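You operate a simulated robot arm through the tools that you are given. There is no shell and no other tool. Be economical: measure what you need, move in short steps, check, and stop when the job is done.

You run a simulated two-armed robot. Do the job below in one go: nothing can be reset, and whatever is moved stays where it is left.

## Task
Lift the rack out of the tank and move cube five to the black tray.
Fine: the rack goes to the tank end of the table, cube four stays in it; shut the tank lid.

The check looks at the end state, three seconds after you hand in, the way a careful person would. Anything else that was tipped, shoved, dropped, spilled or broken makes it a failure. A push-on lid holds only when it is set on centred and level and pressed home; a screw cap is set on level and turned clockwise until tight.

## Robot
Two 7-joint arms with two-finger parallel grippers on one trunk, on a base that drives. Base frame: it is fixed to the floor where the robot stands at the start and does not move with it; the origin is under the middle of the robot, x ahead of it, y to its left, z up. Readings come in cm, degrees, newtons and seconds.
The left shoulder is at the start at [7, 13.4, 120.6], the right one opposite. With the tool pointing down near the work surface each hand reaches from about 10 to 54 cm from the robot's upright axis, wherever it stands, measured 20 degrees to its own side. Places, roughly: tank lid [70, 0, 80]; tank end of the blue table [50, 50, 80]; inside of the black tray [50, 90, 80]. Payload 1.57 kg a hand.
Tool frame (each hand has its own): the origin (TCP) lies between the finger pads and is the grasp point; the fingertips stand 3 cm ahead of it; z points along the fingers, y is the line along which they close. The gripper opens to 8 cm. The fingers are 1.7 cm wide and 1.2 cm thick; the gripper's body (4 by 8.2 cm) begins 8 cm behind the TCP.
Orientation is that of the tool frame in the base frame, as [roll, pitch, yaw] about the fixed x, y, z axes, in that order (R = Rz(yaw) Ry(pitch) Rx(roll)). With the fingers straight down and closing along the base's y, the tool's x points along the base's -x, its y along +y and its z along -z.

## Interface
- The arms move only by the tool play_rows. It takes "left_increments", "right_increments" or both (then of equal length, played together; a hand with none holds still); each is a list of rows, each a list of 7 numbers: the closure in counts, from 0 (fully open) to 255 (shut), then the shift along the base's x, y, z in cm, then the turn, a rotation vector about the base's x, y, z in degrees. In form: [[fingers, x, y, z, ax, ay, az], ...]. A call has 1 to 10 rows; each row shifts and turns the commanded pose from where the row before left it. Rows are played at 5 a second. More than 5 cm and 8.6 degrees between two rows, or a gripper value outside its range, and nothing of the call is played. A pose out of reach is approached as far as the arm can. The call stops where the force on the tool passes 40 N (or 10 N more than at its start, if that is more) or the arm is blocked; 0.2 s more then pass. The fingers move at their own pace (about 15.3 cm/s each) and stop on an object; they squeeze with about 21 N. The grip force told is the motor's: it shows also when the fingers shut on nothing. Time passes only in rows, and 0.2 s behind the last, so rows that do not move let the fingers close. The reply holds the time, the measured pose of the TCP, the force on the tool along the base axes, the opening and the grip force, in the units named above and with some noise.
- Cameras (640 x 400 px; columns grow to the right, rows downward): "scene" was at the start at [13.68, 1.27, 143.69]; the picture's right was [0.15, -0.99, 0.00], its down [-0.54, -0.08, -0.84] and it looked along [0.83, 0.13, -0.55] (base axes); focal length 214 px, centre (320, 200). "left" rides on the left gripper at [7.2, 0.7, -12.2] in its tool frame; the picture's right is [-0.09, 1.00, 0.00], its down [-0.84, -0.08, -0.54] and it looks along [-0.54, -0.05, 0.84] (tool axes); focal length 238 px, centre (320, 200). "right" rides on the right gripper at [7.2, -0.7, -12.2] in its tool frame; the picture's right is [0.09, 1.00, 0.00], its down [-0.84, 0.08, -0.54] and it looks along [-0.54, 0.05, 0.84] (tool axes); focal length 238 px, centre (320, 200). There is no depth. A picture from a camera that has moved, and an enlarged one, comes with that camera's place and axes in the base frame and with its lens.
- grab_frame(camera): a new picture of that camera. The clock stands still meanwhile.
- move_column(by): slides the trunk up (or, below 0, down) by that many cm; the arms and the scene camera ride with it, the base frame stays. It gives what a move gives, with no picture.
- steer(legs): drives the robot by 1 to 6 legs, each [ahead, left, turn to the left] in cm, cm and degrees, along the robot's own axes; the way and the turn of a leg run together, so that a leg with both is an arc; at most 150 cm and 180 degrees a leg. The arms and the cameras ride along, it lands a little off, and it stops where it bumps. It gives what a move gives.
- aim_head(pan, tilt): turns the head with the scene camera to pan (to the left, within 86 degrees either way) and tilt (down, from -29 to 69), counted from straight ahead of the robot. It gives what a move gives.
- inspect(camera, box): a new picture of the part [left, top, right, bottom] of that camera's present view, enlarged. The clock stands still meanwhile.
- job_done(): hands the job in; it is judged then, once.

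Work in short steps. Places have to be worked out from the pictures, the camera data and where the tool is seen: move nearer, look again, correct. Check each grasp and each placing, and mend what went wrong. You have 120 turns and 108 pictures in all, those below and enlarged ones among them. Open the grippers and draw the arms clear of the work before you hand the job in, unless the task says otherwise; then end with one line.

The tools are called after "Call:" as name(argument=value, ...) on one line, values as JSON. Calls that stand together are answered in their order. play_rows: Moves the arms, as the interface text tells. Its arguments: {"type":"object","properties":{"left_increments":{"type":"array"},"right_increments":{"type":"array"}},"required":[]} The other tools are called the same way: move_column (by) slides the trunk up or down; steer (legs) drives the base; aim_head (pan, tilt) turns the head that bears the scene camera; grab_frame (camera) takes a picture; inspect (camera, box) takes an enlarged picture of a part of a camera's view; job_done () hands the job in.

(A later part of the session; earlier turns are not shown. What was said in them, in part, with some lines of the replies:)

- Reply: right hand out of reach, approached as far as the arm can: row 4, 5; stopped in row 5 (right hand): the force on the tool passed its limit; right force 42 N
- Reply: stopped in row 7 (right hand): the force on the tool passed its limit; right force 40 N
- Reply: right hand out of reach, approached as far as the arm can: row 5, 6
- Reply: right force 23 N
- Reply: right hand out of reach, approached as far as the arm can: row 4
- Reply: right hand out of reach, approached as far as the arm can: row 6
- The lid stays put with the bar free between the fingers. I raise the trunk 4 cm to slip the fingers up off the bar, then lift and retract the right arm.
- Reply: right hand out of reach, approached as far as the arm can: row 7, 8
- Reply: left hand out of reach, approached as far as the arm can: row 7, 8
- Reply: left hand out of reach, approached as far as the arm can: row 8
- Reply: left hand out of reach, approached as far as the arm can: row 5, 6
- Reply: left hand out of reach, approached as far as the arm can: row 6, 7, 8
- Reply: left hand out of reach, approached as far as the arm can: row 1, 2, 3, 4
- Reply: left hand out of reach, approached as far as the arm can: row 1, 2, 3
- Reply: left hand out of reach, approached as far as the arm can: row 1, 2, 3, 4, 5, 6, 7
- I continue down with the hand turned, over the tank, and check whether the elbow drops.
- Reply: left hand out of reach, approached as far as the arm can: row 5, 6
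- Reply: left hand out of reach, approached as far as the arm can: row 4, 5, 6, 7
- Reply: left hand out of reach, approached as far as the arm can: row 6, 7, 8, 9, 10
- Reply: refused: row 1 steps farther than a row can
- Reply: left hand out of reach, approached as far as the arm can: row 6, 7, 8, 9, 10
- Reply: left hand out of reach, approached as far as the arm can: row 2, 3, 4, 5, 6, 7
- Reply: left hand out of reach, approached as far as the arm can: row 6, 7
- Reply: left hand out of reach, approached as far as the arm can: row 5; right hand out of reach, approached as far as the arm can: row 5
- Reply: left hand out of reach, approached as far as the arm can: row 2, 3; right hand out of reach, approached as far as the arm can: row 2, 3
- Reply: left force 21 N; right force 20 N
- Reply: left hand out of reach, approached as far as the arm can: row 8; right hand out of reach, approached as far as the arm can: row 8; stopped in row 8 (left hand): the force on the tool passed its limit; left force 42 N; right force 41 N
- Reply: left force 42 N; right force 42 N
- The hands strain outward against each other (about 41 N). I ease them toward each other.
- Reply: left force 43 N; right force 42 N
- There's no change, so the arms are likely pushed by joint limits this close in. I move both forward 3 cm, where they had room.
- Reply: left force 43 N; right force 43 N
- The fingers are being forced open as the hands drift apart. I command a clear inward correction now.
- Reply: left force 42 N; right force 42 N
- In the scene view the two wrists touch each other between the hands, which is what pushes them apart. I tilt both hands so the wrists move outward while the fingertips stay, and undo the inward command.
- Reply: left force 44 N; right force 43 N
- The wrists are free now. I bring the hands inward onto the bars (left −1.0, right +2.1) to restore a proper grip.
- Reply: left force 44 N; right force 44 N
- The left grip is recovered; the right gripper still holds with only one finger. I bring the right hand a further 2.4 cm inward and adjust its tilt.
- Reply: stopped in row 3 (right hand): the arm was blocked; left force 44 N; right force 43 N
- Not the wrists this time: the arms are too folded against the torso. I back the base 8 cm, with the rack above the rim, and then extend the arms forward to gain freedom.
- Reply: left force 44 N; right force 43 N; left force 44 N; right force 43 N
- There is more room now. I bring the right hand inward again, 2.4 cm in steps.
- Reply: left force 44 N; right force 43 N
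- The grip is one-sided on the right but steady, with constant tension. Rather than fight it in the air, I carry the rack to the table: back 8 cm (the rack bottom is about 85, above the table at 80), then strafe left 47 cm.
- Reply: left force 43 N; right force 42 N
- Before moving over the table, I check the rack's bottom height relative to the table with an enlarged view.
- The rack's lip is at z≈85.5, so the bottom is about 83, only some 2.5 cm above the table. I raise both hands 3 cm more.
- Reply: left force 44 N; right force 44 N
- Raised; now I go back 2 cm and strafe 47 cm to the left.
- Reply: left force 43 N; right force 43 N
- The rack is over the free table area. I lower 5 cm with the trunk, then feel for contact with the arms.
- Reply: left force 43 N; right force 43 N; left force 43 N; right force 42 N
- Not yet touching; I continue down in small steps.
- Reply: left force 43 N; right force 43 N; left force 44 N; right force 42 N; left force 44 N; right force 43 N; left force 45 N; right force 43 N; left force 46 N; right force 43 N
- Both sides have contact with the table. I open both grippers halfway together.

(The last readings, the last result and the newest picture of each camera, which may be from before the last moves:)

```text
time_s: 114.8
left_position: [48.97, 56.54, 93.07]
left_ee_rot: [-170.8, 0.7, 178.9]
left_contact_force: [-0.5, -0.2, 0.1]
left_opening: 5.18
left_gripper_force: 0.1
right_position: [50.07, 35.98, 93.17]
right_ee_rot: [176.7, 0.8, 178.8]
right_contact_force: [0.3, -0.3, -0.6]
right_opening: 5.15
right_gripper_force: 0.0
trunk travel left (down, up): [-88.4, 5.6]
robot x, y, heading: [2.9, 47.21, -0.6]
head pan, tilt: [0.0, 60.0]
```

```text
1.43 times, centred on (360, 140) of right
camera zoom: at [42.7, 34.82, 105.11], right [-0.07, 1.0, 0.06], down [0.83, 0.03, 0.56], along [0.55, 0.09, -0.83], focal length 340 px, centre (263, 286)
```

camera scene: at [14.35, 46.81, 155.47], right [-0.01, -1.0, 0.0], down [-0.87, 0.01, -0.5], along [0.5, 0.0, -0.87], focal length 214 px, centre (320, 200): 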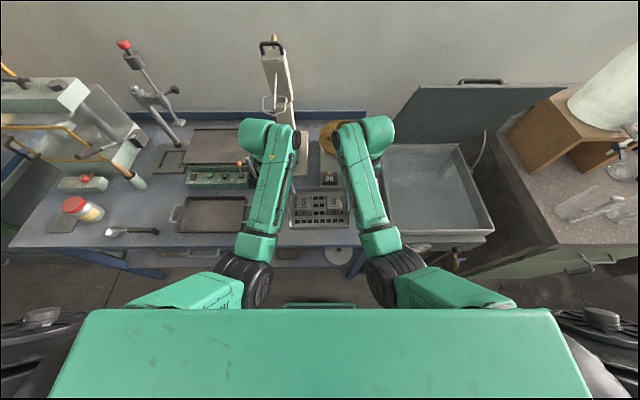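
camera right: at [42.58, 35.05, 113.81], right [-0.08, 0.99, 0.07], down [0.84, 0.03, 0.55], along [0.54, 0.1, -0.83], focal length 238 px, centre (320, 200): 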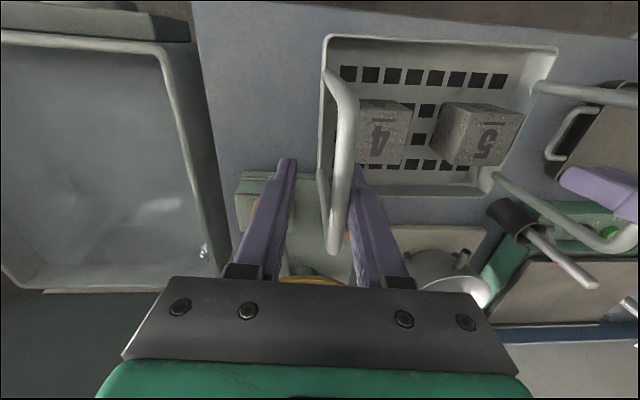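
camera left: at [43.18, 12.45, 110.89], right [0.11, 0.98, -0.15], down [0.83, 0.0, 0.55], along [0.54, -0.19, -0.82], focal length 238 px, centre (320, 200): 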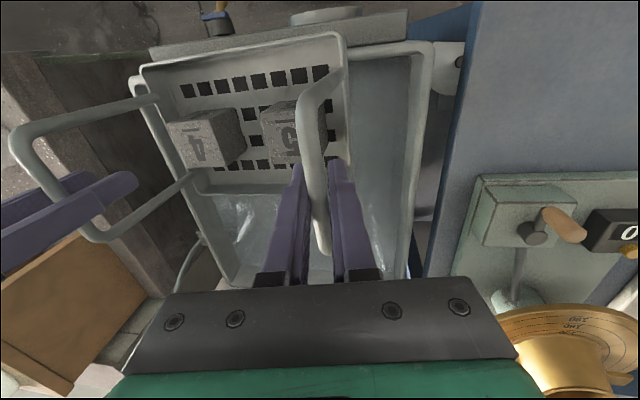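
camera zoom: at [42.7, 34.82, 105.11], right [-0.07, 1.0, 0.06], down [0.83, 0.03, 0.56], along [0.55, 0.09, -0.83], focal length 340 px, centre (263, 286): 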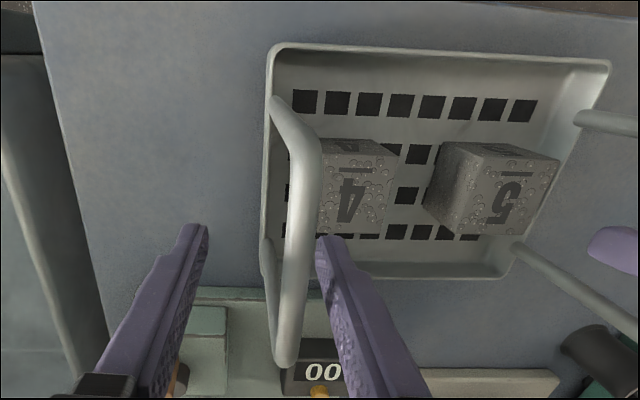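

The rack rests on the table and both bars are free. I raise both hands straight up and level them.

Call:
play_rows(left_increments=[[90, 0, 0.2, 2.5, 0, 0, 0], [90, 0, 0, 2.5, 0, 0, 0], [90, 0, 0, 3, 0, 0, 0], [90, 0, 0, 4, 3, 0, 0], [90, 0, 0, 0, 3, 0, 0], [90, 0, 0, 0, 3, 0, 0]], right_increments=[[90, 0, 0.2, 2.5, 0, 0, 0], [90, 0, 0, 2.5, 0, 0, 0], [90, 0, 0, 3, 0, 0, 0], [90, -1, -1, 4, -3, 0, 0], [90, -3, -2, 0, 0, 0, 0], [90, -3, -2, 0, 0, 0, 0]])

Call:
play_rows(left_increments=[[60, 0, -0.4, 0.5, 0, 0, 8.5], [30, 0, -0.4, 0.5, 0, 0, 8.5], [0, 0, -0.4, 0.5, 0, 0, 8.5], [0, 0, -0.4, 0.5, 0, 0, 8.5], [0, 0, -0.4, 0.5, 0, 0, 8.5], [0, 0, -0.4, 0.5, 0, 0, 8.5], [0, 0, -0.4, 0, 0, 0, 8.5], [0, 0, -0.4, 0, 0, 0, 8.5], [0, 0, -0.4, 0, 0, 0, 8.5], [0, 0, -0.4, 0, 0, 0, 8.5]], right_increments=[[90, -2, -2, 0, 0, 0, 0], [90, -2, -2, 0, 0, 0, 0], [90, -2, -2, 0, 0, 0, 0], [90, 0, -2, 0, 0, 0, 0], [90, 0, -2, 0, 0, 0, 0], [90, 0, -2, 0, 0, 0, 0], [90, 0, 0, 0, 0, 0, 0], [90, 0, 0, 0, 0, 0, 0], [90, 0, 0, 0, 0, 0, 0], [90, 0, 0, 0, 0, 0, 0]])

Call:
grab_frame(camera="scene")

Call:
grab_frame(camera="left")

```text
time_s: 115.8
left_position: [50.53, 63.55, 99.77]
left_ee_rot: [-179.6, 0.8, -177.3]
left_contact_force: [0.2, -0.2, -0.5]
left_opening: 5.22
left_gripper_force: 0.0
left hand out of reach, approached as far as the arm can: row 3, 4
right_position: [50.37, 29.84, 99.8]
right_ee_rot: [-175.5, 0.5, 175.2]
right_contact_force: [0.5, -0.2, 0.3]
right_opening: 5.18
right_gripper_force: 0.0
right hand out of reach, approached as far as the arm can: row 4
trunk travel left (down, up): [-88.4, 5.6]
robot x, y, heading: [2.44, 47.28, -0.2]
head pan, tilt: [0.0, 60.0]
stopped in row 4 (left hand): the arm was blocked; the commanded pose is now the measured one
```

```text
time_s: 118.0
left_position: [51.78, 65.01, 102.04]
left_ee_rot: [-178.6, 6.5, -88.6]
left_contact_force: [0.1, 0.1, -0.3]
left_opening: 7.99
left_gripper_force: 0.1
left hand out of reach, approached as far as the arm can: row 5, 6
right_position: [44.08, 16.83, 100.0]
right_ee_rot: [-174.0, 0.7, 174.7]
right_contact_force: [0.2, 0.7, 0.1]
right_opening: 5.15
right_gripper_force: 0.1
trunk travel left (down, up): [-88.4, 5.6]
robot x, y, heading: [2.4, 47.22, -0.6]
head pan, tilt: [0.0, 60.0]
```

```text
24 pictures are left
camera scene: at [14.18, 47.02, 150.49], right [-0.01, -1.0, 0.0], down [-0.87, 0.0, -0.5], along [0.5, 0.0, -0.87], focal length 214 px, centre (320, 200)
```

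scene: 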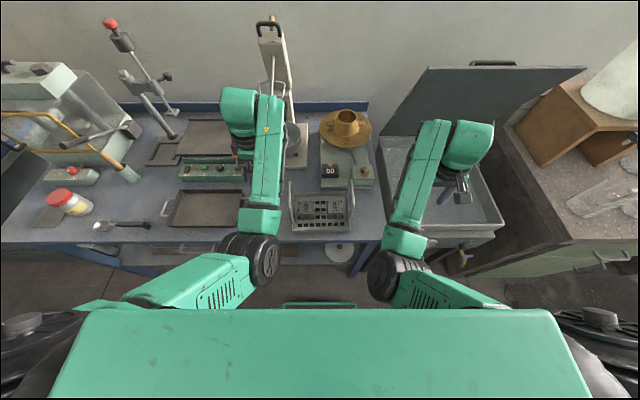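

```text
23 pictures are left
camera left: at [51.03, 56.54, 113.49], right [-1.0, 0.07, -0.01], down [0.05, 0.77, 0.63], along [0.05, 0.63, -0.77], focal length 238 px, centre (320, 200)
```

left: 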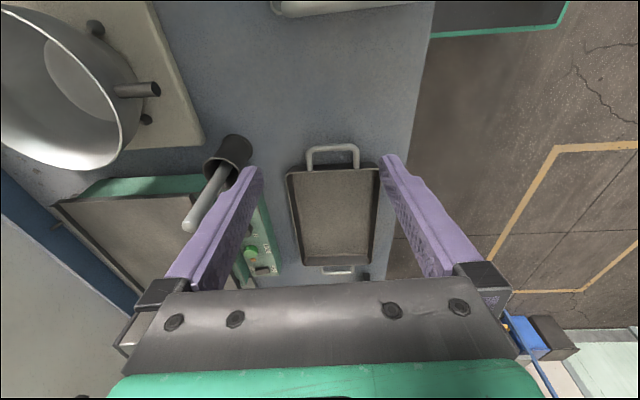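

The left hand jumped sideways because the arm folded at its limit, but the rack seems unmoved. I raise the trunk and shift the robot 12 cm right so that cube 5 comes into the left arm's good zone, then look.

Call:
move_column(by=5.5)

Call:
steer(legs=[[0, -12, 0]])

Call:
play_rows(left_increments=[[0, 0, 0, 0, -6.5, 0, 0], [0, 0, 0, -2, 0, 0, 0]])

Call:
grab_frame(camera="scene")

Call:
grab_frame(camera="left")

```text
time_s: 118.9
left_position: [51.75, 64.99, 107.5]
left_ee_rot: [-178.8, 6.5, -88.9]
left_contact_force: [-0.2, 0.1, 0.8]
left_opening: 7.99
left_gripper_force: 0.1
right_position: [44.08, 16.94, 105.64]
right_ee_rot: [-174.1, 0.7, 174.7]
right_contact_force: [0.0, -0.1, 0.4]
right_opening: 5.18
right_gripper_force: 0.0
trunk travel left (down, up): [-93.9, 0.1]
robot x, y, heading: [2.57, 47.24, -0.4]
head pan, tilt: [0.0, 60.0]
```

```text
time_s: 120.1
left_position: [51.51, 53.68, 107.43]
left_ee_rot: [-178.9, 6.5, -88.8]
left_contact_force: [0.4, 0.6, 0.9]
left_opening: 8.01
left_gripper_force: 0.0
right_position: [44.16, 5.54, 105.81]
right_ee_rot: [-174.0, 0.9, 174.7]
right_contact_force: [0.2, 0.1, 0.3]
right_opening: 5.17
right_gripper_force: 0.1
trunk travel left (down, up): [-93.9, 0.1]
robot x, y, heading: [2.6, 35.71, -0.6]
head pan, tilt: [0.0, 60.0]
```

```text
time_s: 120.7
left_position: [51.81, 55.79, 105.66]
left_ee_rot: [-178.6, 2.1, -87.3]
left_contact_force: [-0.9, 0.1, 0.2]
left_opening: 8.0
left_gripper_force: 0.1
right_position: [44.04, 5.35, 105.74]
right_ee_rot: [-173.9, 0.9, 174.5]
right_contact_force: [-0.4, -0.4, -0.2]
right_opening: 5.2
right_gripper_force: 0.2
trunk travel left (down, up): [-93.9, 0.1]
robot x, y, heading: [2.55, 35.5, -0.4]
head pan, tilt: [0.0, 60.0]
```

```text
22 pictures are left
camera scene: at [14.13, 35.57, 155.99], right [0.0, -1.0, 0.0], down [-0.87, 0.0, -0.5], along [0.5, 0.0, -0.87], focal length 214 px, centre (320, 200)
```

scene: 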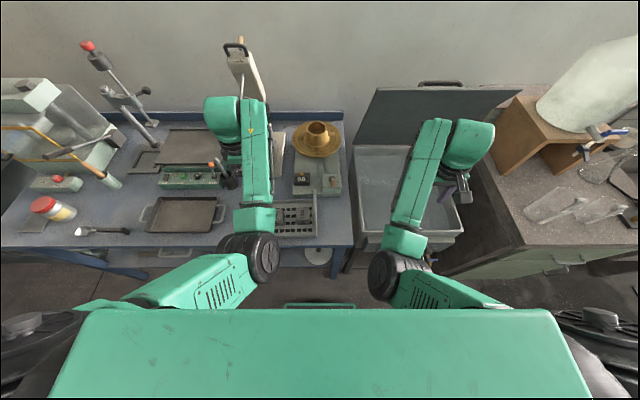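

```text
21 pictures are left
camera left: at [51.2, 48.3, 117.66], right [-1.0, 0.05, -0.02], down [0.03, 0.82, 0.57], along [0.04, 0.57, -0.82], focal length 238 px, centre (320, 200)
```

left: 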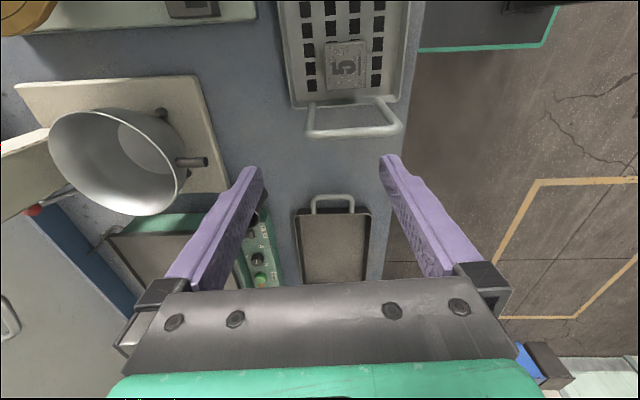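

Cube 5's top centre is at about (48.8, 51.4), 5 cm wide, with the rack upright and unmoved. I align the left hand over it, above the bar's height.

Call:
play_rows(left_increments=[[0, -1, -1.5, -1.5, -1, 0, -1.3], [0, -1, -1.5, -1.5, -1, 0, -1.3], [0, -1, -1.5, -1.5, 0, 0, 0], [0, 0, 0, -1, 0, 0, 0], [0, 0, 0, 0, 0, 0, 0]])

Call:
grab_frame(camera="left")

```text
time_s: 121.7
left_position: [53.43, 55.5, 106.2]
left_ee_rot: [-170.7, 5.0, -87.3]
left_contact_force: [-0.2, -0.9, 0.2]
left_opening: 7.99
left_gripper_force: 0.1
right_position: [44.15, 4.97, 105.69]
right_ee_rot: [-174.0, 0.9, 174.6]
right_contact_force: [0.4, 0.1, 0.1]
right_opening: 5.16
right_gripper_force: 0.0
trunk travel left (down, up): [-93.9, 0.1]
robot x, y, heading: [2.48, 35.51, -0.4]
head pan, tilt: [0.0, 60.0]
stopped in row 4 (left hand): the arm was blocked; the commanded pose is now the measured one
```

```text
20 pictures are left
camera left: at [51.27, 47.43, 117.6], right [-0.99, 0.06, -0.15], down [-0.05, 0.78, 0.62], along [0.16, 0.62, -0.77], focal length 238 px, centre (320, 200)
```

left: 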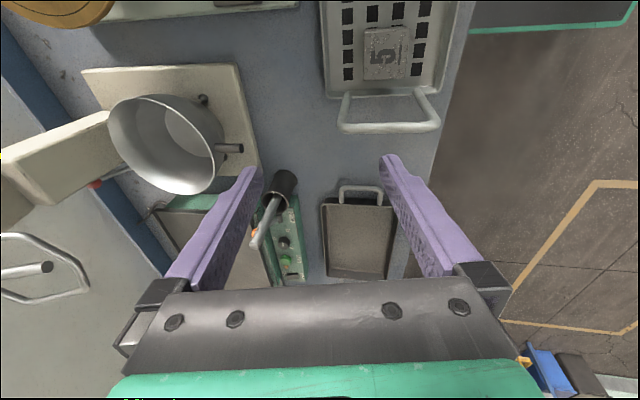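

The left arm is at a limit in this yaw. I back off from the table and, in free space, level the hand and turn it the other way (camera outward), which mirrors the right arm's good posture.

Call:
steer(legs=[[-24, 0, 0]])

Call:
play_rows(left_increments=[[0, 0, 1, -2, -2.7, 4.5, 0], [0, 0, 1, -2, -2.7, 4.5, 0], [0, 0, 1, -2, 0, 0, -8.5], [0, 0, 1, -2, 0, 0, -8.5], [0, 0, 1, -2, 0, 0, -8.5], [0, 0, 1, -1, 0, 0, -8.5], [0, 0, 1, 0, 0, 0, -8.5], [0, 0, 1, 0, 0, 0, -8.5], [0, 0, 1, 0, 0, 0, -8.5], [0, 0, 1, 0, 0, 0, -8.5]])

Call:
play_rows(left_increments=[[0, 0, 0, 0, 0, 0, -8.5], [0, 0, 0, 0, 0, 0, -8.5], [0, 0, 0, 0, 0, 0, -8.5], [0, 0, 0, 0, 0, 0, -8.5], [0, 0, 0, 0, 0, 0, -8.5], [0, 0, 0, 0, 0, 0, -8.5], [0, 0, 0, 0, 0, 0, -8.5], [0, 0, 0, 0, 0, 0, -8.5], [0, 0, 0, 0, 0, 0, -8.5], [0, 0, 0, 0, 0, 0, -8.5]])

Call:
grab_frame(camera="scene")

```text
time_s: 123.4
left_position: [30.0, 55.67, 105.97]
left_ee_rot: [-171.0, 4.9, -87.5]
left_contact_force: [-0.1, -0.3, 0.4]
left_opening: 7.98
left_gripper_force: 0.0
right_position: [20.6, 5.14, 105.66]
right_ee_rot: [-173.9, 0.8, 174.6]
right_contact_force: [0.1, 0.9, 0.3]
right_opening: 5.19
right_gripper_force: 0.1
trunk travel left (down, up): [-93.9, 0.1]
robot x, y, heading: [-21.02, 35.53, -0.3]
head pan, tilt: [0.0, 60.0]
```

```text
time_s: 125.6
left_position: [29.56, 65.73, 95.12]
left_ee_rot: [-180.0, -0.1, -156.0]
left_contact_force: [0.2, 0.7, 0.3]
left_opening: 7.98
left_gripper_force: 0.0
right_position: [20.43, 5.34, 105.67]
right_ee_rot: [-173.9, 1.0, 174.7]
right_contact_force: [-0.7, 0.4, -0.5]
right_opening: 5.17
right_gripper_force: 0.1
trunk travel left (down, up): [-93.9, 0.1]
robot x, y, heading: [-20.65, 35.56, -0.1]
head pan, tilt: [0.0, 60.0]
```

```text
time_s: 127.8
left_position: [29.74, 65.83, 95.2]
left_ee_rot: [-180.0, -0.1, 119.0]
left_contact_force: [-0.3, 0.8, 0.6]
left_opening: 7.99
left_gripper_force: 0.0
right_position: [20.37, 5.28, 105.83]
right_ee_rot: [-173.9, 1.0, 174.5]
right_contact_force: [0.2, 0.4, 0.1]
right_opening: 5.17
right_gripper_force: 0.1
trunk travel left (down, up): [-93.9, 0.1]
robot x, y, heading: [-21.04, 35.46, -0.5]
head pan, tilt: [0.0, 60.0]
```

```text
19 pictures are left
camera scene: at [-9.62, 35.51, 155.99], right [-0.01, -1.0, 0.0], down [-0.87, 0.0, -0.5], along [0.5, 0.0, -0.87], focal length 214 px, centre (320, 200)
```

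scene: 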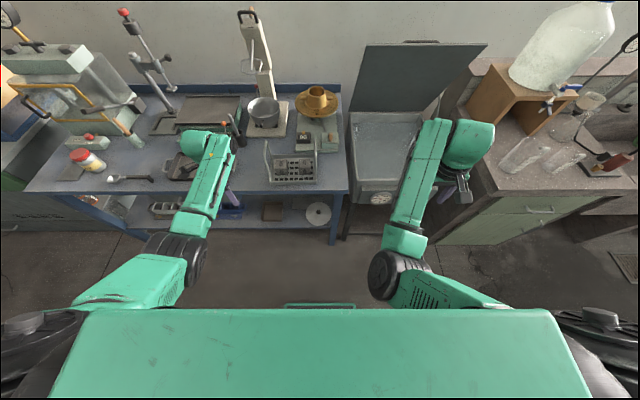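

Level and free. I finish the yaw to 90°, bring the hand to y=51.4 in line with cube 5, and drive ahead 19 cm; tips at z 92 pass between the bars.

Call:
play_rows(left_increments=[[0, 0, -3, 0, 0, 0, -7.3], [0, 0, -3, 0, 0, 0, -7.3], [0, 0, -3, 0.5, 0, 0, -7.2], [0, 0, -3, 0.5, 0, 0, -7.2], [0, 0, -2.4, 0, 0, 0, 0]])

Call:
steer(legs=[[18, 0, 0]])

Call:
grab_frame(camera="left")

```text
time_s: 129.0
left_position: [29.87, 51.21, 96.22]
left_ee_rot: [-180.0, -0.2, 90.1]
left_contact_force: [0.5, -0.6, -0.6]
left_opening: 8.01
left_gripper_force: 0.0
right_position: [20.37, 5.22, 105.71]
right_ee_rot: [-174.0, 1.0, 174.6]
right_contact_force: [-0.7, -0.3, -0.1]
right_opening: 5.17
right_gripper_force: 0.0
trunk travel left (down, up): [-93.9, 0.1]
robot x, y, heading: [-21.26, 35.79, -0.4]
head pan, tilt: [0.0, 60.0]
```

```text
time_s: 130.5
left_position: [47.3, 51.21, 96.36]
left_ee_rot: [179.8, 0.0, 90.1]
left_contact_force: [0.3, -0.4, 0.0]
left_opening: 8.0
left_gripper_force: 0.1
right_position: [37.82, 5.19, 105.92]
right_ee_rot: [-173.9, 1.1, 174.6]
right_contact_force: [0.3, 0.3, 0.4]
right_opening: 5.17
right_gripper_force: 0.0
trunk travel left (down, up): [-93.9, 0.1]
robot x, y, heading: [-3.71, 35.51, -0.6]
head pan, tilt: [0.0, 60.0]
```

```text
18 pictures are left
camera left: at [47.89, 58.52, 108.65], right [1.0, -0.09, 0.0], down [-0.08, -0.84, 0.54], along [-0.05, -0.54, -0.84], focal length 238 px, centre (320, 200)
```

left: 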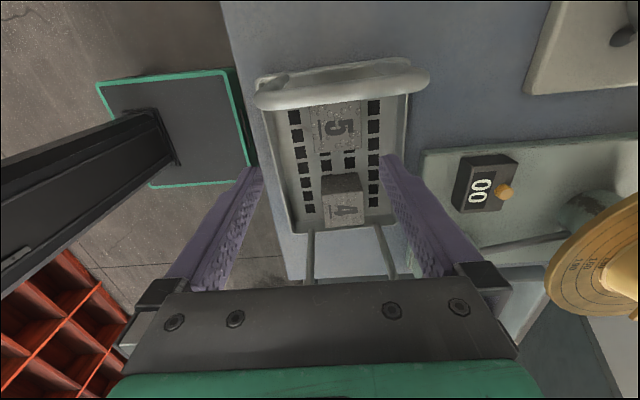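

Cube 5 at about (48.9, 51.8). I centre over it and descend to z≈85 between the bars.

Call:
play_rows(left_increments=[[0, 1.6, 0.4, 0, 0, 0, 0], [0, 0, 0, -3, 0, 0, 0], [0, 0, 0, -3, 0, 0, 0], [0, 0, 0, -2.5, 0, 0, 0], [0, 0, 0, 0, 0, 0, 0]])

Call:
grab_frame(camera="left")

```text
time_s: 131.7
left_position: [49.27, 51.68, 87.85]
left_ee_rot: [179.9, -0.1, 90.1]
left_contact_force: [-0.5, 0.3, 0.5]
left_opening: 7.99
left_gripper_force: 0.1
right_position: [38.08, 5.14, 105.89]
right_ee_rot: [-173.9, 0.9, 174.6]
right_contact_force: [0.0, 0.1, 0.4]
right_opening: 5.17
right_gripper_force: 0.1
trunk travel left (down, up): [-93.9, 0.1]
robot x, y, heading: [-3.7, 35.99, -0.1]
head pan, tilt: [0.0, 60.0]
```

```text
17 pictures are left
camera left: at [49.87, 58.97, 100.12], right [1.0, -0.09, 0.0], down [-0.08, -0.84, 0.54], along [-0.05, -0.54, -0.84], focal length 238 px, centre (320, 200)
```

left: 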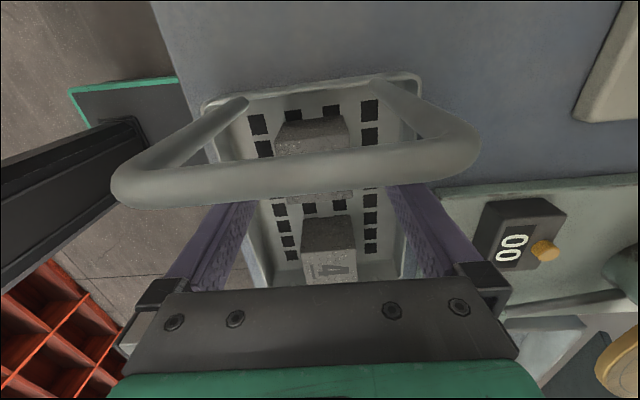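

The fingers straddle cube 5 under the bar line. I go down 2.8 cm more and close.

Call:
play_rows(left_increments=[[0, -0.2, 0, -1.4, 0, 0, 0], [0, 0, 0, -1.4, 0, 0, 0], [120, 0, 0, 0, 0, 0, 0], [255, 0, 0, 0, 0, 0, 0], [255, 0, 0, 0, 0, 0, 0], [255, 0, 0, 0, 0, 0, 0]])

```text
time_s: 133.1
left_position: [49.45, 51.06, 85.6]
left_ee_rot: [179.2, 0.3, 89.5]
left_contact_force: [0.0, -0.3, 2.2]
left_opening: 4.87
left_gripper_force: 20.9
left hand out of reach, approached as far as the arm can: row 2
right_position: [38.15, 5.06, 105.8]
right_ee_rot: [-173.8, 1.0, 174.5]
right_contact_force: [-0.4, 1.0, 0.2]
right_opening: 5.15
right_gripper_force: 0.0
trunk travel left (down, up): [-93.9, 0.1]
robot x, y, heading: [-3.62, 35.38, -0.4]
head pan, tilt: [0.0, 60.0]
```

Cube 5 is gripped (4.87 cm). I lift it straight up about 10 cm.

Call:
play_rows(left_increments=[[255, 0, 0, 1.5, 0, 0, 0], [255, 0, 0, 2, 0, 0, 0], [255, 0, 0, 2, 0, 0, 0], [255, 0, 0, 2, 0, 0, 0], [255, 0, 0, 2, 0, 0, 0], [255, 0, 0, 0, 0, 0, 0]])

Call:
grab_frame(camera="left")

```text
time_s: 134.5
left_position: [49.08, 51.76, 94.34]
left_ee_rot: [-180.0, -0.2, 90.1]
left_contact_force: [1.0, 0.7, -3.3]
left_opening: 4.84
left_gripper_force: 20.9
right_position: [38.15, 5.15, 105.71]
right_ee_rot: [-173.8, 0.9, 174.4]
right_contact_force: [0.1, -0.5, 0.0]
right_opening: 5.15
right_gripper_force: 0.0
trunk travel left (down, up): [-93.9, 0.1]
robot x, y, heading: [-3.63, 35.8, -0.5]
head pan, tilt: [0.0, 60.0]
```

```text
16 pictures are left
camera left: at [49.73, 59.02, 106.67], right [1.0, -0.09, 0.0], down [-0.07, -0.84, 0.54], along [-0.05, -0.54, -0.84], focal length 238 px, centre (320, 200)
```

left: 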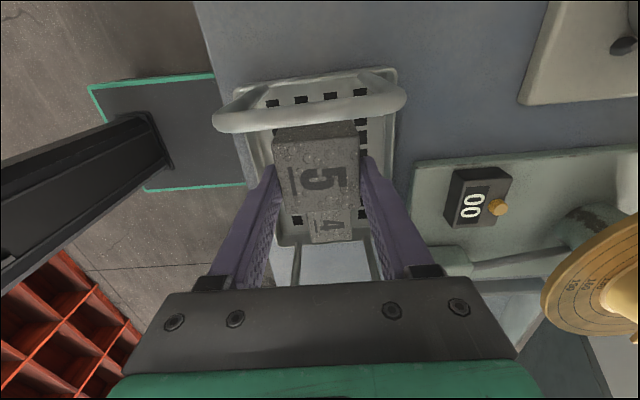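

Cube 5 is clear of the rack. I back out 20 cm, strafe 37.5 cm left, and come forward over the tray (centre about (51, 89)).

Call:
steer(legs=[[-20, 0, 0], [0, 37.5, 0], [21, 0, 0.5]])

Call:
grab_frame(camera="left")

Call:
grab_frame(camera="scene")

```text
time_s: 139.3
left_position: [49.89, 88.85, 94.47]
left_ee_rot: [179.9, 0.0, 90.8]
left_contact_force: [-0.4, 0.5, -2.4]
left_opening: 4.87
left_gripper_force: 20.8
right_position: [39.41, 42.23, 105.9]
right_ee_rot: [-173.9, 1.2, 175.1]
right_contact_force: [0.0, 0.7, 0.6]
right_opening: 5.19
right_gripper_force: 0.0
trunk travel left (down, up): [-93.9, 0.1]
robot x, y, heading: [-2.1, 72.18, 0.2]
head pan, tilt: [0.0, 60.0]
```

```text
15 pictures are left
camera left: at [50.42, 96.16, 106.8], right [1.0, -0.08, 0.0], down [-0.07, -0.84, 0.54], along [-0.04, -0.54, -0.84], focal length 238 px, centre (320, 200)
```

left: 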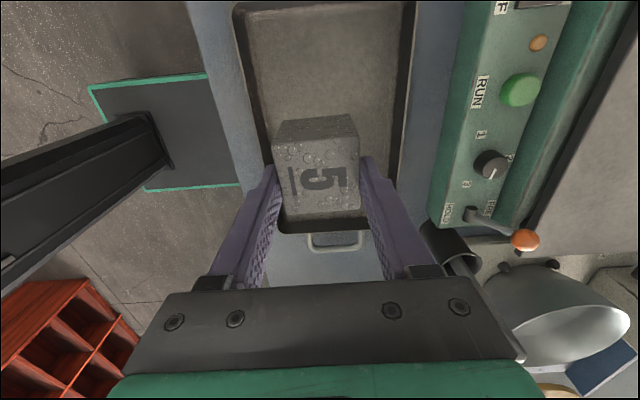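

```text
14 pictures are left
camera scene: at [8.97, 72.07, 156.02], right [0.01, -1.0, 0.0], down [-0.86, 0.0, -0.5], along [0.5, 0.0, -0.86], focal length 214 px, centre (320, 200)
```

scene: 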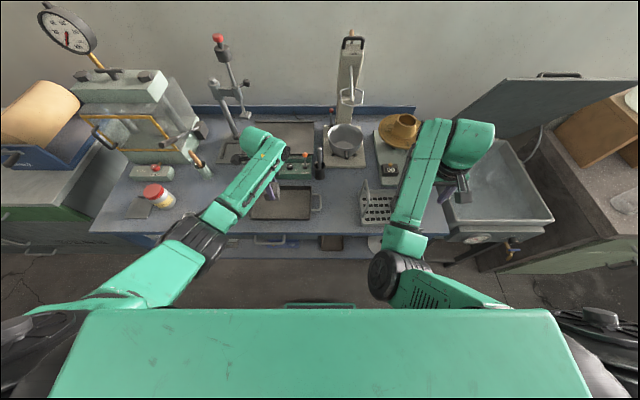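

The cube hangs inside the tray's outline (x 44–57.4, y 76–101). I shift 0.8 cm in x and lower until it touches.

Call:
play_rows(left_increments=[[255, 0.8, 0, -2, 0, 0, 0], [255, 0, 0, -2.5, 0, 0, 0], [255, 0, 0, -2.5, 0, 0, 0], [255, 0, 0, -1, 0, 0, 0], [255, 0, 0, -0.5, 0, 0, 0], [255, 0, 0, 0, 0, 0, 0]])

```text
time_s: 140.7
left_position: [50.84, 88.7, 86.01]
left_ee_rot: [179.7, 0.1, 90.6]
left_contact_force: [0.2, 0.4, -2.9]
left_opening: 4.87
left_gripper_force: 21.0
right_position: [39.66, 42.15, 105.71]
right_ee_rot: [-173.9, 0.8, 175.2]
right_contact_force: [-0.2, -0.1, -0.3]
right_opening: 5.19
right_gripper_force: 0.0
trunk travel left (down, up): [-93.9, 0.1]
robot x, y, heading: [-2.34, 72.01, 0.4]
head pan, tilt: [0.0, 60.0]
```

Call:
play_rows(left_increments=[[255, 0, 0, -0.4, 0, 0, 0], [255, 0, 0, 0, 0, 0, 0], [255, 0, 0, -0.3, 0, 0, 0], [255, 0, 0, 0, 0, 0, 0]])

Call:
inspect(camera="left", box=[200, 60, 440, 280])

```text
time_s: 141.7
left_position: [50.3, 88.59, 85.44]
left_ee_rot: [179.8, -0.1, 90.4]
left_contact_force: [5.8, 5.0, 14.8]
left_opening: 4.86
left_gripper_force: 21.0
left hand out of reach, approached as far as the arm can: row 1, 3
right_position: [39.61, 42.19, 105.9]
right_ee_rot: [-173.9, 1.1, 175.3]
right_contact_force: [0.0, 0.2, -0.4]
right_opening: 5.18
right_gripper_force: 0.1
trunk travel left (down, up): [-93.9, 0.1]
robot x, y, heading: [-2.22, 71.88, 0.3]
head pan, tilt: [0.0, 60.0]
```

```text
1.82 times, centred on (320, 170) of left
camera zoom: at [50.93, 95.99, 97.78], right [1.0, -0.08, 0.0], down [-0.07, -0.84, 0.54], along [-0.04, -0.54, -0.84], focal length 433 px, centre (320, 254)
```

zoom: 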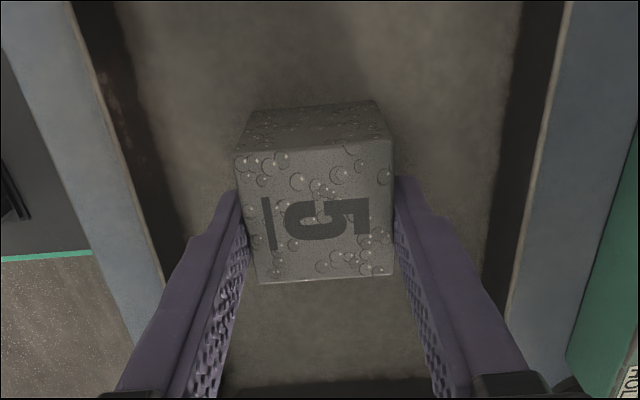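

The cube rests on the tray floor (+15 N). I open moderately and rise.

Call:
play_rows(left_increments=[[150, 0, 0, 0.2, 0, 0, 0], [50, 0, 0, 0, 0, 0, 0], [50, 0, 0, 0, 0, 0, 0], [50, 0, 0, 2.5, 0, 0, 0], [50, 0, 0, 3, 0, 0, 0], [50, 0, 0, 3, 0, 0, 0]])

Call:
grab_frame(camera="left")

```text
time_s: 143.1
left_position: [50.36, 88.86, 93.95]
left_ee_rot: [-180.0, -0.2, 90.8]
left_contact_force: [0.5, -0.1, 0.3]
left_opening: 6.44
left_gripper_force: 0.1
right_position: [39.73, 42.13, 105.78]
right_ee_rot: [-174.0, 1.1, 175.1]
right_contact_force: [0.3, 0.7, 0.3]
right_opening: 5.2
right_gripper_force: 0.0
trunk travel left (down, up): [-93.9, 0.1]
robot x, y, heading: [-2.78, 71.81, 0.2]
head pan, tilt: [0.0, 60.0]
```

```text
12 pictures are left
camera left: at [50.88, 96.09, 106.27], right [1.0, -0.08, 0.0], down [-0.07, -0.84, 0.54], along [-0.04, -0.54, -0.84], focal length 238 px, centre (320, 200)
```

left: 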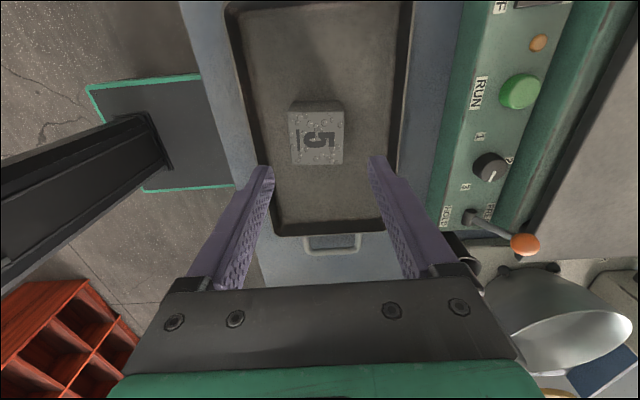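

Cube 5 stands in the tray. Now the lid: I back off and strafe to the tank with the left hand (already closing along x), and look.

Call:
steer(legs=[[-22, 0, 0], [0, -72, 0]])

Call:
aim_head(pan=0, tilt=40)

Call:
grab_frame(camera="scene")

```text
time_s: 148.4
left_position: [28.5, 15.16, 93.85]
left_ee_rot: [180.0, -0.1, 90.0]
left_contact_force: [0.5, 0.5, 0.4]
left_opening: 6.44
left_gripper_force: 0.1
right_position: [17.19, -31.29, 105.8]
right_ee_rot: [-173.9, 1.0, 174.4]
right_contact_force: [-0.3, 1.1, -0.3]
right_opening: 5.18
right_gripper_force: 0.1
trunk travel left (down, up): [-93.9, 0.1]
robot x, y, heading: [-23.85, -1.1, -0.7]
head pan, tilt: [0.0, 60.0]
```

```text
time_s: 149.2
left_position: [28.61, 15.06, 93.84]
left_ee_rot: [-180.0, -0.1, 89.9]
left_contact_force: [-0.3, 0.3, 1.2]
left_opening: 6.44
left_gripper_force: 0.0
right_position: [17.24, -31.44, 105.83]
right_ee_rot: [-174.0, 0.9, 174.5]
right_contact_force: [0.1, 0.2, 0.0]
right_opening: 5.15
right_gripper_force: 0.0
trunk travel left (down, up): [-93.9, 0.1]
robot x, y, heading: [-24.24, -0.63, -0.5]
head pan, tilt: [0.0, 40.0]
```

```text
11 pictures are left
camera scene: at [-10.85, -1.06, 158.65], right [-0.01, -1.0, 0.0], down [-0.64, 0.01, -0.77], along [0.77, -0.01, -0.64], focal length 214 px, centre (320, 200)
```

scene: 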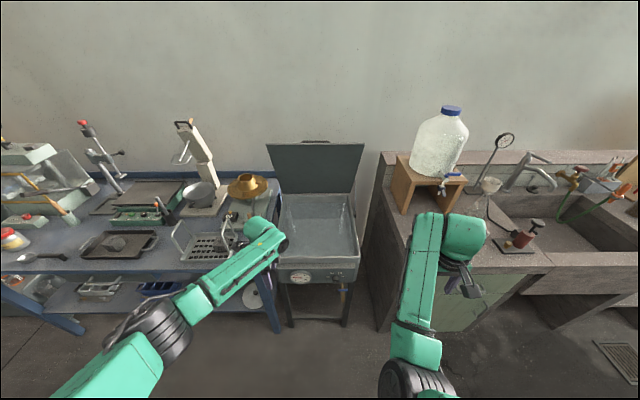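

The lid is still propped and the right hand clears the bench items. I raise the left hand, extended, to z≈127 in free space.

Call:
play_rows(left_increments=[[50, 0.4, -0.5, 4, 0, 0, 0], [50, 0.4, -0.5, 4, 0, 0, 0], [50, 0.4, -0.5, 4, 0, 0, 0], [50, 0.4, -0.5, 4, 0, 0, 0], [50, 0.4, -0.5, 4, 0, 0, 0], [50, 0.4, -0.5, 4, 0, 0, 0], [50, 0.3, -0.5, 4, 0, 0, 0], [50, 0, -0.5, 4, 0, 0, 0], [50, 0, -0.5, 2, 0, 0, 0]])

```text
time_s: 151.2
left_position: [31.21, 10.48, 127.91]
left_ee_rot: [-180.0, -0.2, 90.0]
left_contact_force: [0.4, -0.2, 0.5]
left_opening: 6.46
left_gripper_force: 0.0
right_position: [17.14, -31.48, 105.75]
right_ee_rot: [-173.9, 1.0, 174.3]
right_contact_force: [-0.2, 0.0, 0.7]
right_opening: 5.17
right_gripper_force: 0.1
trunk travel left (down, up): [-93.9, 0.1]
robot x, y, heading: [-24.4, -1.02, -0.7]
head pan, tilt: [0.0, 40.0]
```

Reached without trouble. I drive forward 42.5 cm so the hand comes above the lid handle.

Call:
steer(legs=[[42.5, 0, 0.6]])

Call:
grab_frame(camera="left")

```text
time_s: 153.8
left_position: [72.84, 11.34, 128.09]
left_ee_rot: [180.0, -0.1, 91.0]
left_contact_force: [-0.1, -0.1, 0.1]
left_opening: 6.42
left_gripper_force: 0.0
right_position: [59.46, -30.71, 105.93]
right_ee_rot: [-173.8, 1.1, 175.2]
right_contact_force: [-0.9, 0.0, 0.4]
right_opening: 5.17
right_gripper_force: 0.1
trunk travel left (down, up): [-93.9, 0.1]
robot x, y, heading: [17.45, -0.76, 0.4]
head pan, tilt: [0.0, 40.0]
```

```text
10 pictures are left
camera left: at [73.36, 18.73, 140.4], right [1.0, -0.08, 0.0], down [-0.06, -0.84, 0.54], along [-0.04, -0.54, -0.84], focal length 238 px, centre (320, 200)
```

left: 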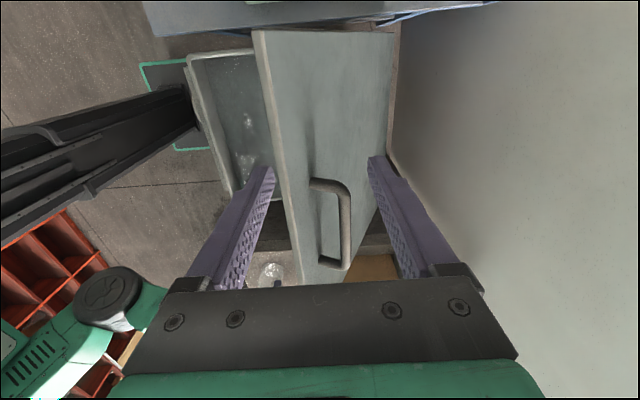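

The bar is at about (75.3, y −5…5, z 117.5). I centre on it at y≈3 with a narrower opening and lower to grip.

Call:
play_rows(left_increments=[[100, 0.8, -3, 0, 0, 0, -1], [100, 0.8, -3, 0, 0, 0, 0], [100, 0.7, -2.4, -1, 0, 0, 0], [100, 0, 0, -3, 0, 0, 0], [100, 0, 0, -2, 0, 0, 0], [100, 0, 0, 0, 0, 0, 0]])

Call:
grab_frame(camera="left")

```text
time_s: 155.2
left_position: [75.21, 3.09, 121.81]
left_ee_rot: [180.0, -0.2, 89.8]
left_contact_force: [-0.2, 1.1, 0.7]
left_opening: 4.85
left_gripper_force: 0.0
right_position: [59.66, -30.89, 105.76]
right_ee_rot: [-173.8, 1.1, 175.3]
right_contact_force: [-1.2, -0.8, -0.2]
right_opening: 5.18
right_gripper_force: 0.1
trunk travel left (down, up): [-93.9, 0.1]
robot x, y, heading: [17.72, -0.92, 0.4]
head pan, tilt: [0.0, 40.0]
```

```text
9 pictures are left
camera left: at [76.0, 10.22, 134.2], right [1.0, -0.09, 0.0], down [-0.08, -0.84, 0.54], along [-0.05, -0.54, -0.84], focal length 238 px, centre (320, 200)
```

left: 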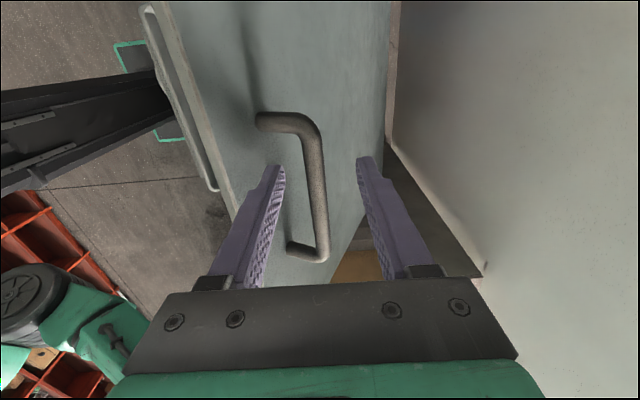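

The bar is between the fingers. I lower 3 cm and close.

Call:
play_rows(left_increments=[[100, 0, 0, -1.5, 0, 0, 0], [100, 0, 0, -1.5, 0, 0, 0], [200, 0, 0, 0, 0, 0, 0], [255, 0, 0, 0, 0, 0, 0], [255, 0, 0, 0, 0, 0, 0], [255, 0, 0, 0, 0, 0, 0]])

```text
time_s: 156.6
left_position: [75.25, 2.93, 118.92]
left_ee_rot: [-180.0, 0.0, 89.9]
left_contact_force: [-0.8, -0.8, 1.6]
left_opening: 1.35
left_gripper_force: 29.9
right_position: [59.74, -30.74, 105.85]
right_ee_rot: [-173.9, 1.0, 175.3]
right_contact_force: [0.1, 0.3, -1.0]
right_opening: 5.2
right_gripper_force: 0.1
trunk travel left (down, up): [-93.9, 0.1]
robot x, y, heading: [17.77, -1.01, 0.4]
head pan, tilt: [0.0, 40.0]
```

Gripped. I follow the closing arc with the hand vertical, in stages.

Call:
play_rows(left_increments=[[255, -1.6, 0, -0.6, 0, 0, 0], [255, -1.58, 0, -0.66, 0, 0, 0], [255, -1.6, 0, -0.75, 0, 0, 0], [255, -1.6, 0, -0.85, 0, 0, 0], [255, -1.53, 0, -0.9, 0, 0, 0], [255, -1.52, 0, -0.96, 0, 0, 0], [255, -1.45, 0, -1.03, 0, 0, 0], [255, -1.42, 0, -1.1, 0, 0, 0], [255, 0, 0, 0, 0, 0, 0]])

```text
time_s: 158.6
left_position: [62.95, 2.98, 112.03]
left_ee_rot: [-179.8, -0.2, 89.9]
left_contact_force: [0.7, -1.1, -2.7]
left_opening: 1.37
left_gripper_force: 30.5
right_position: [59.69, -30.76, 105.68]
right_ee_rot: [-173.9, 0.9, 175.3]
right_contact_force: [-0.9, 0.7, 1.0]
right_opening: 5.16
right_gripper_force: 0.1
trunk travel left (down, up): [-93.9, 0.1]
robot x, y, heading: [17.75, -0.85, 0.2]
head pan, tilt: [0.0, 40.0]
```

Perfectly on the arc with low forces. I continue.

Call:
play_rows(left_increments=[[255, -1.36, 0, -1.15, 0, 0, 0], [255, -1.32, 0, -1.2, 0, 0, 0], [255, -1.25, 0, -1.28, 0, 0, 0], [255, -1.2, 0, -1.32, 0, 0, 0], [255, -1.15, 0, -1.38, 0, 0, 0], [255, -1.08, 0, -1.42, 0, 0, 0], [255, -1.0, 0, -1.48, 0, 0, 0], [255, -0.97, 0, -1.52, 0, 0, 0], [255, 0, 0, 0, 0, 0, 0]])

Call:
grab_frame(camera="scene")

```text
time_s: 160.6
left_position: [53.64, 3.0, 101.45]
left_ee_rot: [-179.9, -0.1, 89.9]
left_contact_force: [-2.3, 0.0, 0.4]
left_opening: 1.38
left_gripper_force: 30.4
right_position: [59.59, -30.63, 105.74]
right_ee_rot: [-173.9, 1.1, 175.3]
right_contact_force: [0.4, -0.4, 0.2]
right_opening: 5.18
right_gripper_force: 0.0
trunk travel left (down, up): [-93.9, 0.1]
robot x, y, heading: [17.75, -0.58, 0.4]
head pan, tilt: [0.0, 40.0]
```

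```text
8 pictures are left
camera scene: at [31.01, -0.81, 158.67], right [0.01, -1.0, 0.0], down [-0.64, -0.01, -0.77], along [0.77, 0.01, -0.64], focal length 214 px, centre (320, 200)
```

scene: 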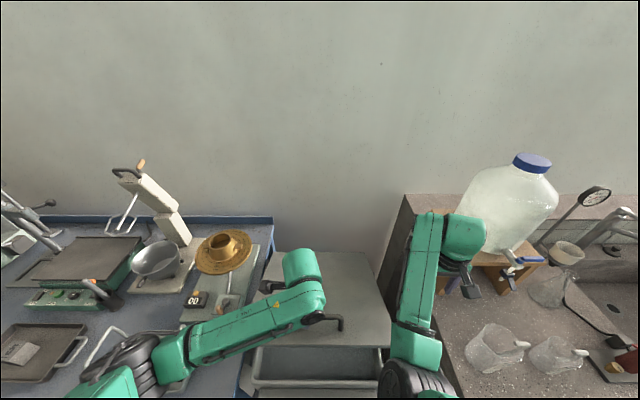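

On track. The left elbow is well above the rack handles (about z 115 against 93). I continue down to nearly closed.

Call:
play_rows(left_increments=[[255, -0.9, 0, -1.55, 0, 0, 0], [255, -0.82, 0, -1.58, 0, 0, 0], [255, -0.75, 0, -1.62, 0, 0, 0], [255, -0.68, 0, -1.66, 0, 0, 0], [255, -0.6, 0, -1.68, 0, 0, 0], [255, -0.54, 0, -1.72, 0, 0, 0], [255, -0.45, 0, -1.72, 0, 0, 0], [255, -0.38, 0, -1.72, 0, 0, 0], [255, 0, 0, 0, 0, 0, 0]])

```text
time_s: 162.6
left_position: [48.46, 3.03, 88.1]
left_ee_rot: [-179.9, -0.2, 89.9]
left_contact_force: [-2.3, -1.6, -5.2]
left_opening: 1.37
left_gripper_force: 30.2
right_position: [59.74, -30.7, 105.81]
right_ee_rot: [-174.0, 1.0, 175.3]
right_contact_force: [0.8, -0.1, 0.8]
right_opening: 5.19
right_gripper_force: 0.1
trunk travel left (down, up): [-93.9, 0.1]
robot x, y, heading: [17.67, -0.83, 0.1]
head pan, tilt: [0.0, 40.0]
```

Almost closed. I lower the last 4 cm in small steps until it seats.

Call:
play_rows(left_increments=[[255, -0.22, 0, -1.4, 0, 0, 0], [255, -0.2, 0, -1.4, 0, 0, 0], [255, -0.1, 0, -0.8, 0, 0, 0], [255, -0.05, 0, -0.5, 0, 0, 0], [255, 0, 0, -0.4, 0, 0, 0], [255, 0, 0, 0, 0, 0, 0]])

Call:
grab_frame(camera="left")

```text
time_s: 163.8
left_position: [47.97, 2.94, 84.17]
left_ee_rot: [179.7, 0.0, 89.9]
left_contact_force: [-4.1, 5.7, 24.2]
left_opening: 1.38
left_gripper_force: 30.3
right_position: [59.4, -30.65, 105.94]
right_ee_rot: [-173.8, 1.1, 175.3]
right_contact_force: [-0.2, -0.6, -0.3]
right_opening: 5.2
right_gripper_force: 0.0
trunk travel left (down, up): [-93.9, 0.1]
robot x, y, heading: [17.75, -0.58, 0.6]
head pan, tilt: [0.0, 40.0]
stopped in row 5 (left hand): the force on the tool passed its limit (the readings are from after the stop); the commanded pose is now the measured one
```

```text
7 pictures are left
camera left: at [48.53, 10.23, 96.51], right [1.0, -0.09, 0.01], down [-0.08, -0.84, 0.54], along [-0.05, -0.54, -0.84], focal length 238 px, centre (320, 200)
```

left: 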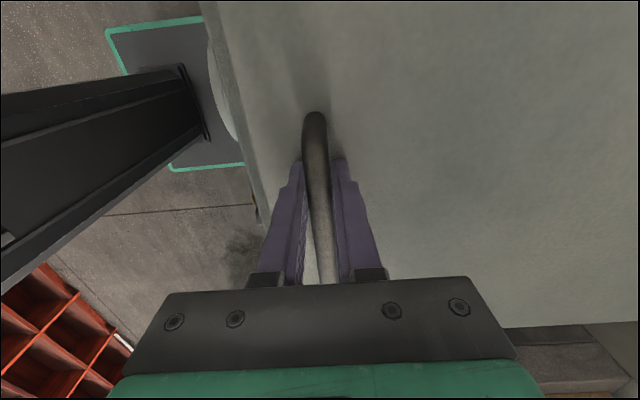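

The lid is seated. I release, raise the hand, and back the robot away.

Call:
play_rows(left_increments=[[150, 0, 0, 0, 0, 0, 0], [80, 0, 0, 0, 0, 0, 0], [80, 0, 0, 0, 0, 0, 0], [80, 0, 0, 3, 0, 0, 0], [80, 0, 0, 4, 0, 0, 0], [80, 0, 0, 4, 0, 0, 0]])

Call:
steer(legs=[[-35, 0, 0]])

Call:
aim_head(pan=25, tilt=40)

Call:
grab_frame(camera="scene")

```text
time_s: 164.5
left_position: [48.7, 2.89, 84.28]
left_ee_rot: [179.1, -0.1, 89.9]
left_contact_force: [4.6, 0.4, 5.3]
left_opening: 5.13
left_gripper_force: 0.0
right_position: [59.61, -30.77, 105.66]
right_ee_rot: [-173.9, 0.9, 175.3]
right_contact_force: [-0.7, 0.0, -0.5]
right_opening: 5.19
right_gripper_force: 0.1
trunk travel left (down, up): [-93.9, 0.1]
robot x, y, heading: [17.87, -0.89, 0.4]
head pan, tilt: [0.0, 40.0]
stopped in row 3 (left hand): the force on the tool passed its limit (the readings are from after the stop); the commanded pose is now the measured one
```

```text
time_s: 165.6
left_position: [44.88, 2.81, 84.74]
left_ee_rot: [176.9, 0.4, 90.3]
left_contact_force: [24.9, 0.2, -9.2]
left_opening: 7.63
left_gripper_force: 12.3
right_position: [54.36, -30.86, 105.62]
right_ee_rot: [-173.9, 0.8, 175.4]
right_contact_force: [-1.0, 0.0, -0.6]
right_opening: 5.2
right_gripper_force: 0.1
trunk travel left (down, up): [-93.9, 0.1]
robot x, y, heading: [12.08, -0.8, 0.5]
head pan, tilt: [0.0, 40.0]
stopped in leg 1: the force on the tool passed its limit (the readings are from after the stop); the commanded pose is now the measured one
```

```text
time_s: 166.5
left_position: [44.85, 2.84, 84.68]
left_ee_rot: [177.2, 0.4, 90.4]
left_contact_force: [23.8, 2.9, 10.9]
left_opening: 7.7
left_gripper_force: 11.9
right_position: [54.49, -30.67, 105.55]
right_ee_rot: [-173.7, 0.7, 175.4]
right_contact_force: [-0.4, 0.3, -0.7]
right_opening: 5.17
right_gripper_force: 0.0
trunk travel left (down, up): [-93.9, 0.1]
robot x, y, heading: [12.32, -0.98, 0.8]
head pan, tilt: [25.0, 40.0]
```

```text
6 pictures are left
camera scene: at [25.31, 2.83, 158.62], right [0.43, -0.9, 0.0], down [-0.58, -0.28, -0.76], along [0.69, 0.33, -0.65], focal length 214 px, centre (320, 200)
```

scene: 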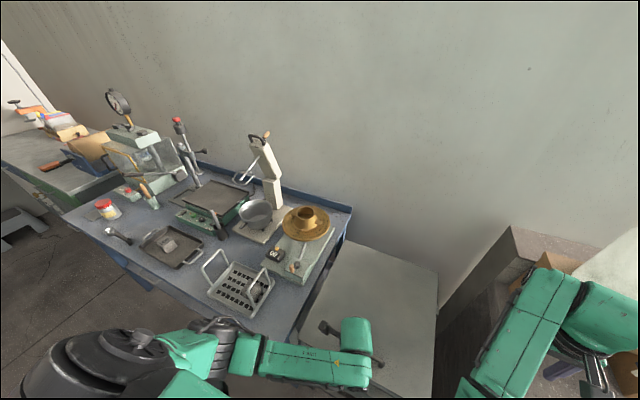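

The hand hadn't risen when the base backed off, so a finger is now tugging the handle. I relieve it by moving the hand forward, then check.

Call:
play_rows(left_increments=[[0, 0.5, 0, 0.2, 0, 0, 0], [0, 1, 0, 0.2, 0, 0, 0], [0, 1, 0, 0, 0, 0, 0], [0, 0, 0, 0, 0, 0, 0]])

Call:
inspect(camera="left", box=[120, 40, 520, 300])

```text
time_s: 167.5
left_position: [46.75, 2.82, 84.99]
left_ee_rot: [177.5, 0.3, 90.3]
left_contact_force: [0.1, 0.6, -0.1]
left_opening: 8.02
left_gripper_force: 0.1
right_position: [54.08, -30.64, 105.83]
right_ee_rot: [-173.9, 1.0, 175.4]
right_contact_force: [-0.3, 0.2, 0.0]
right_opening: 5.19
right_gripper_force: 0.0
trunk travel left (down, up): [-93.9, 0.1]
robot x, y, heading: [11.52, -0.67, 0.4]
head pan, tilt: [25.0, 40.0]
```

```text
1.54 times, centred on (320, 170) of left
camera zoom: at [46.82, 10.19, 97.37], right [1.0, -0.09, 0.05], down [-0.1, -0.83, 0.54], along [-0.01, -0.55, -0.84], focal length 367 px, centre (320, 246)
```

zoom: 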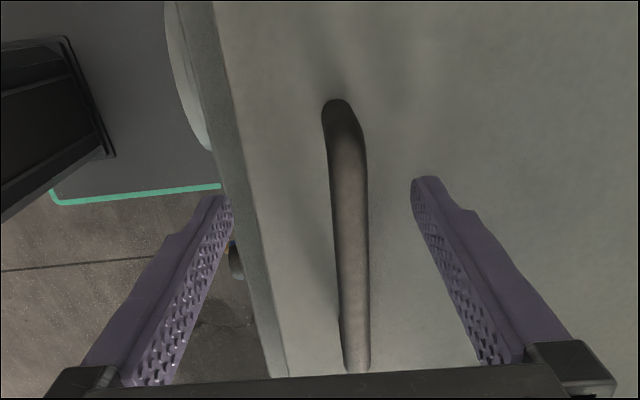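

Free, with the bar still at x≈48.1, so lid and tank did not move. I raise the hand straight up and verify before driving.

Call:
play_rows(left_increments=[[0, 0.5, 0, 2, 0, 0, 0], [0, 0, 0, 3, 0, 0, 0], [0, 0, 0, 4, 0, 0, 0], [0, 0, 0, 4, 0, 0, 0], [0, 0, 0, 0, 0, 0, 0]])

```text
time_s: 168.7
left_position: [47.36, 2.78, 98.14]
left_ee_rot: [177.4, 0.4, 90.2]
left_contact_force: [0.1, 0.7, 0.1]
left_opening: 8.0
left_gripper_force: 0.1
right_position: [54.14, -30.68, 105.88]
right_ee_rot: [-173.8, 1.0, 175.4]
right_contact_force: [0.6, 0.2, 0.4]
right_opening: 5.17
right_gripper_force: 0.1
trunk travel left (down, up): [-93.9, 0.1]
robot x, y, heading: [12.34, -1.37, 0.5]
head pan, tilt: [25.0, 40.0]
```

The hand is clear at z 98. I back away, open the right gripper, and take final looks.

Call:
steer(legs=[[-35, 0, 0]])

Call:
play_rows(right_increments=[[0, 0, 0, 0, 0, 0, 0], [0, 0, 0, 0, 0, 0, 0]])

Call:
grab_frame(camera="scene")

Call:
inspect(camera="scene", box=[100, 150, 420, 350])

```text
time_s: 170.9
left_position: [12.53, 2.44, 98.09]
left_ee_rot: [177.4, 0.3, 90.3]
left_contact_force: [0.0, 0.1, -0.2]
left_opening: 8.01
left_gripper_force: 0.2
right_position: [19.4, -31.06, 105.71]
right_ee_rot: [-173.8, 0.9, 175.4]
right_contact_force: [0.1, -0.1, -0.1]
right_opening: 5.17
right_gripper_force: 0.1
trunk travel left (down, up): [-93.9, 0.1]
robot x, y, heading: [-22.68, -1.27, 1.0]
head pan, tilt: [25.0, 40.0]
```

```text
time_s: 171.6
left_position: [12.43, 2.33, 98.07]
left_ee_rot: [177.4, 0.4, 90.4]
left_contact_force: [0.2, -0.1, 0.1]
left_opening: 8.01
left_gripper_force: 0.2
right_position: [19.29, -30.97, 105.79]
right_ee_rot: [-173.8, 0.8, 175.3]
right_contact_force: [-0.3, 0.5, 0.3]
right_opening: 8.01
right_gripper_force: 0.0
trunk travel left (down, up): [-93.9, 0.1]
robot x, y, heading: [-22.54, -1.52, 0.5]
head pan, tilt: [25.0, 40.0]
```

```text
4 pictures are left
camera scene: at [-10.15, 2.44, 158.65], right [0.43, -0.9, 0.0], down [-0.58, -0.28, -0.77], along [0.69, 0.33, -0.64], focal length 214 px, centre (320, 200)
```

scene: 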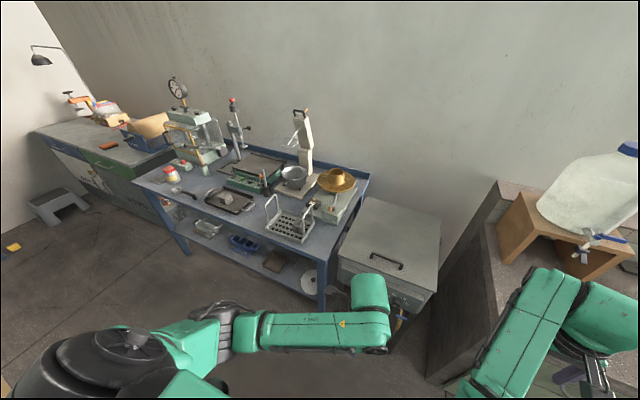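

```text
2.00 times, centred on (260, 250) of scene
camera zoom: at [-10.15, 2.44, 158.65], right [0.43, -0.9, 0.0], down [-0.58, -0.28, -0.77], along [0.69, 0.33, -0.64], focal length 429 px, centre (440, 100)
```

zoom: 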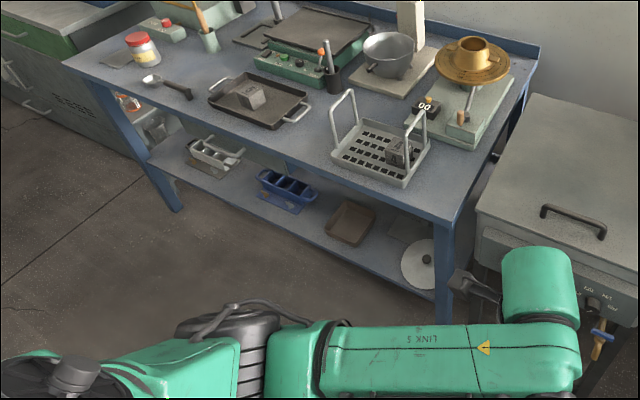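

The lid is shut, the rack stands on the tank end of the table with cube four in it, and cube five is in the black tray. Nothing else looks disturbed, and both grippers are open and clear, so I hand in.

Call:
job_done()

```text
The job is handed in.
```

The job is handed in: the rack stands on the tank end of the blue table with cube four in it, cube five is in the black tray, and the tank lid is shut.
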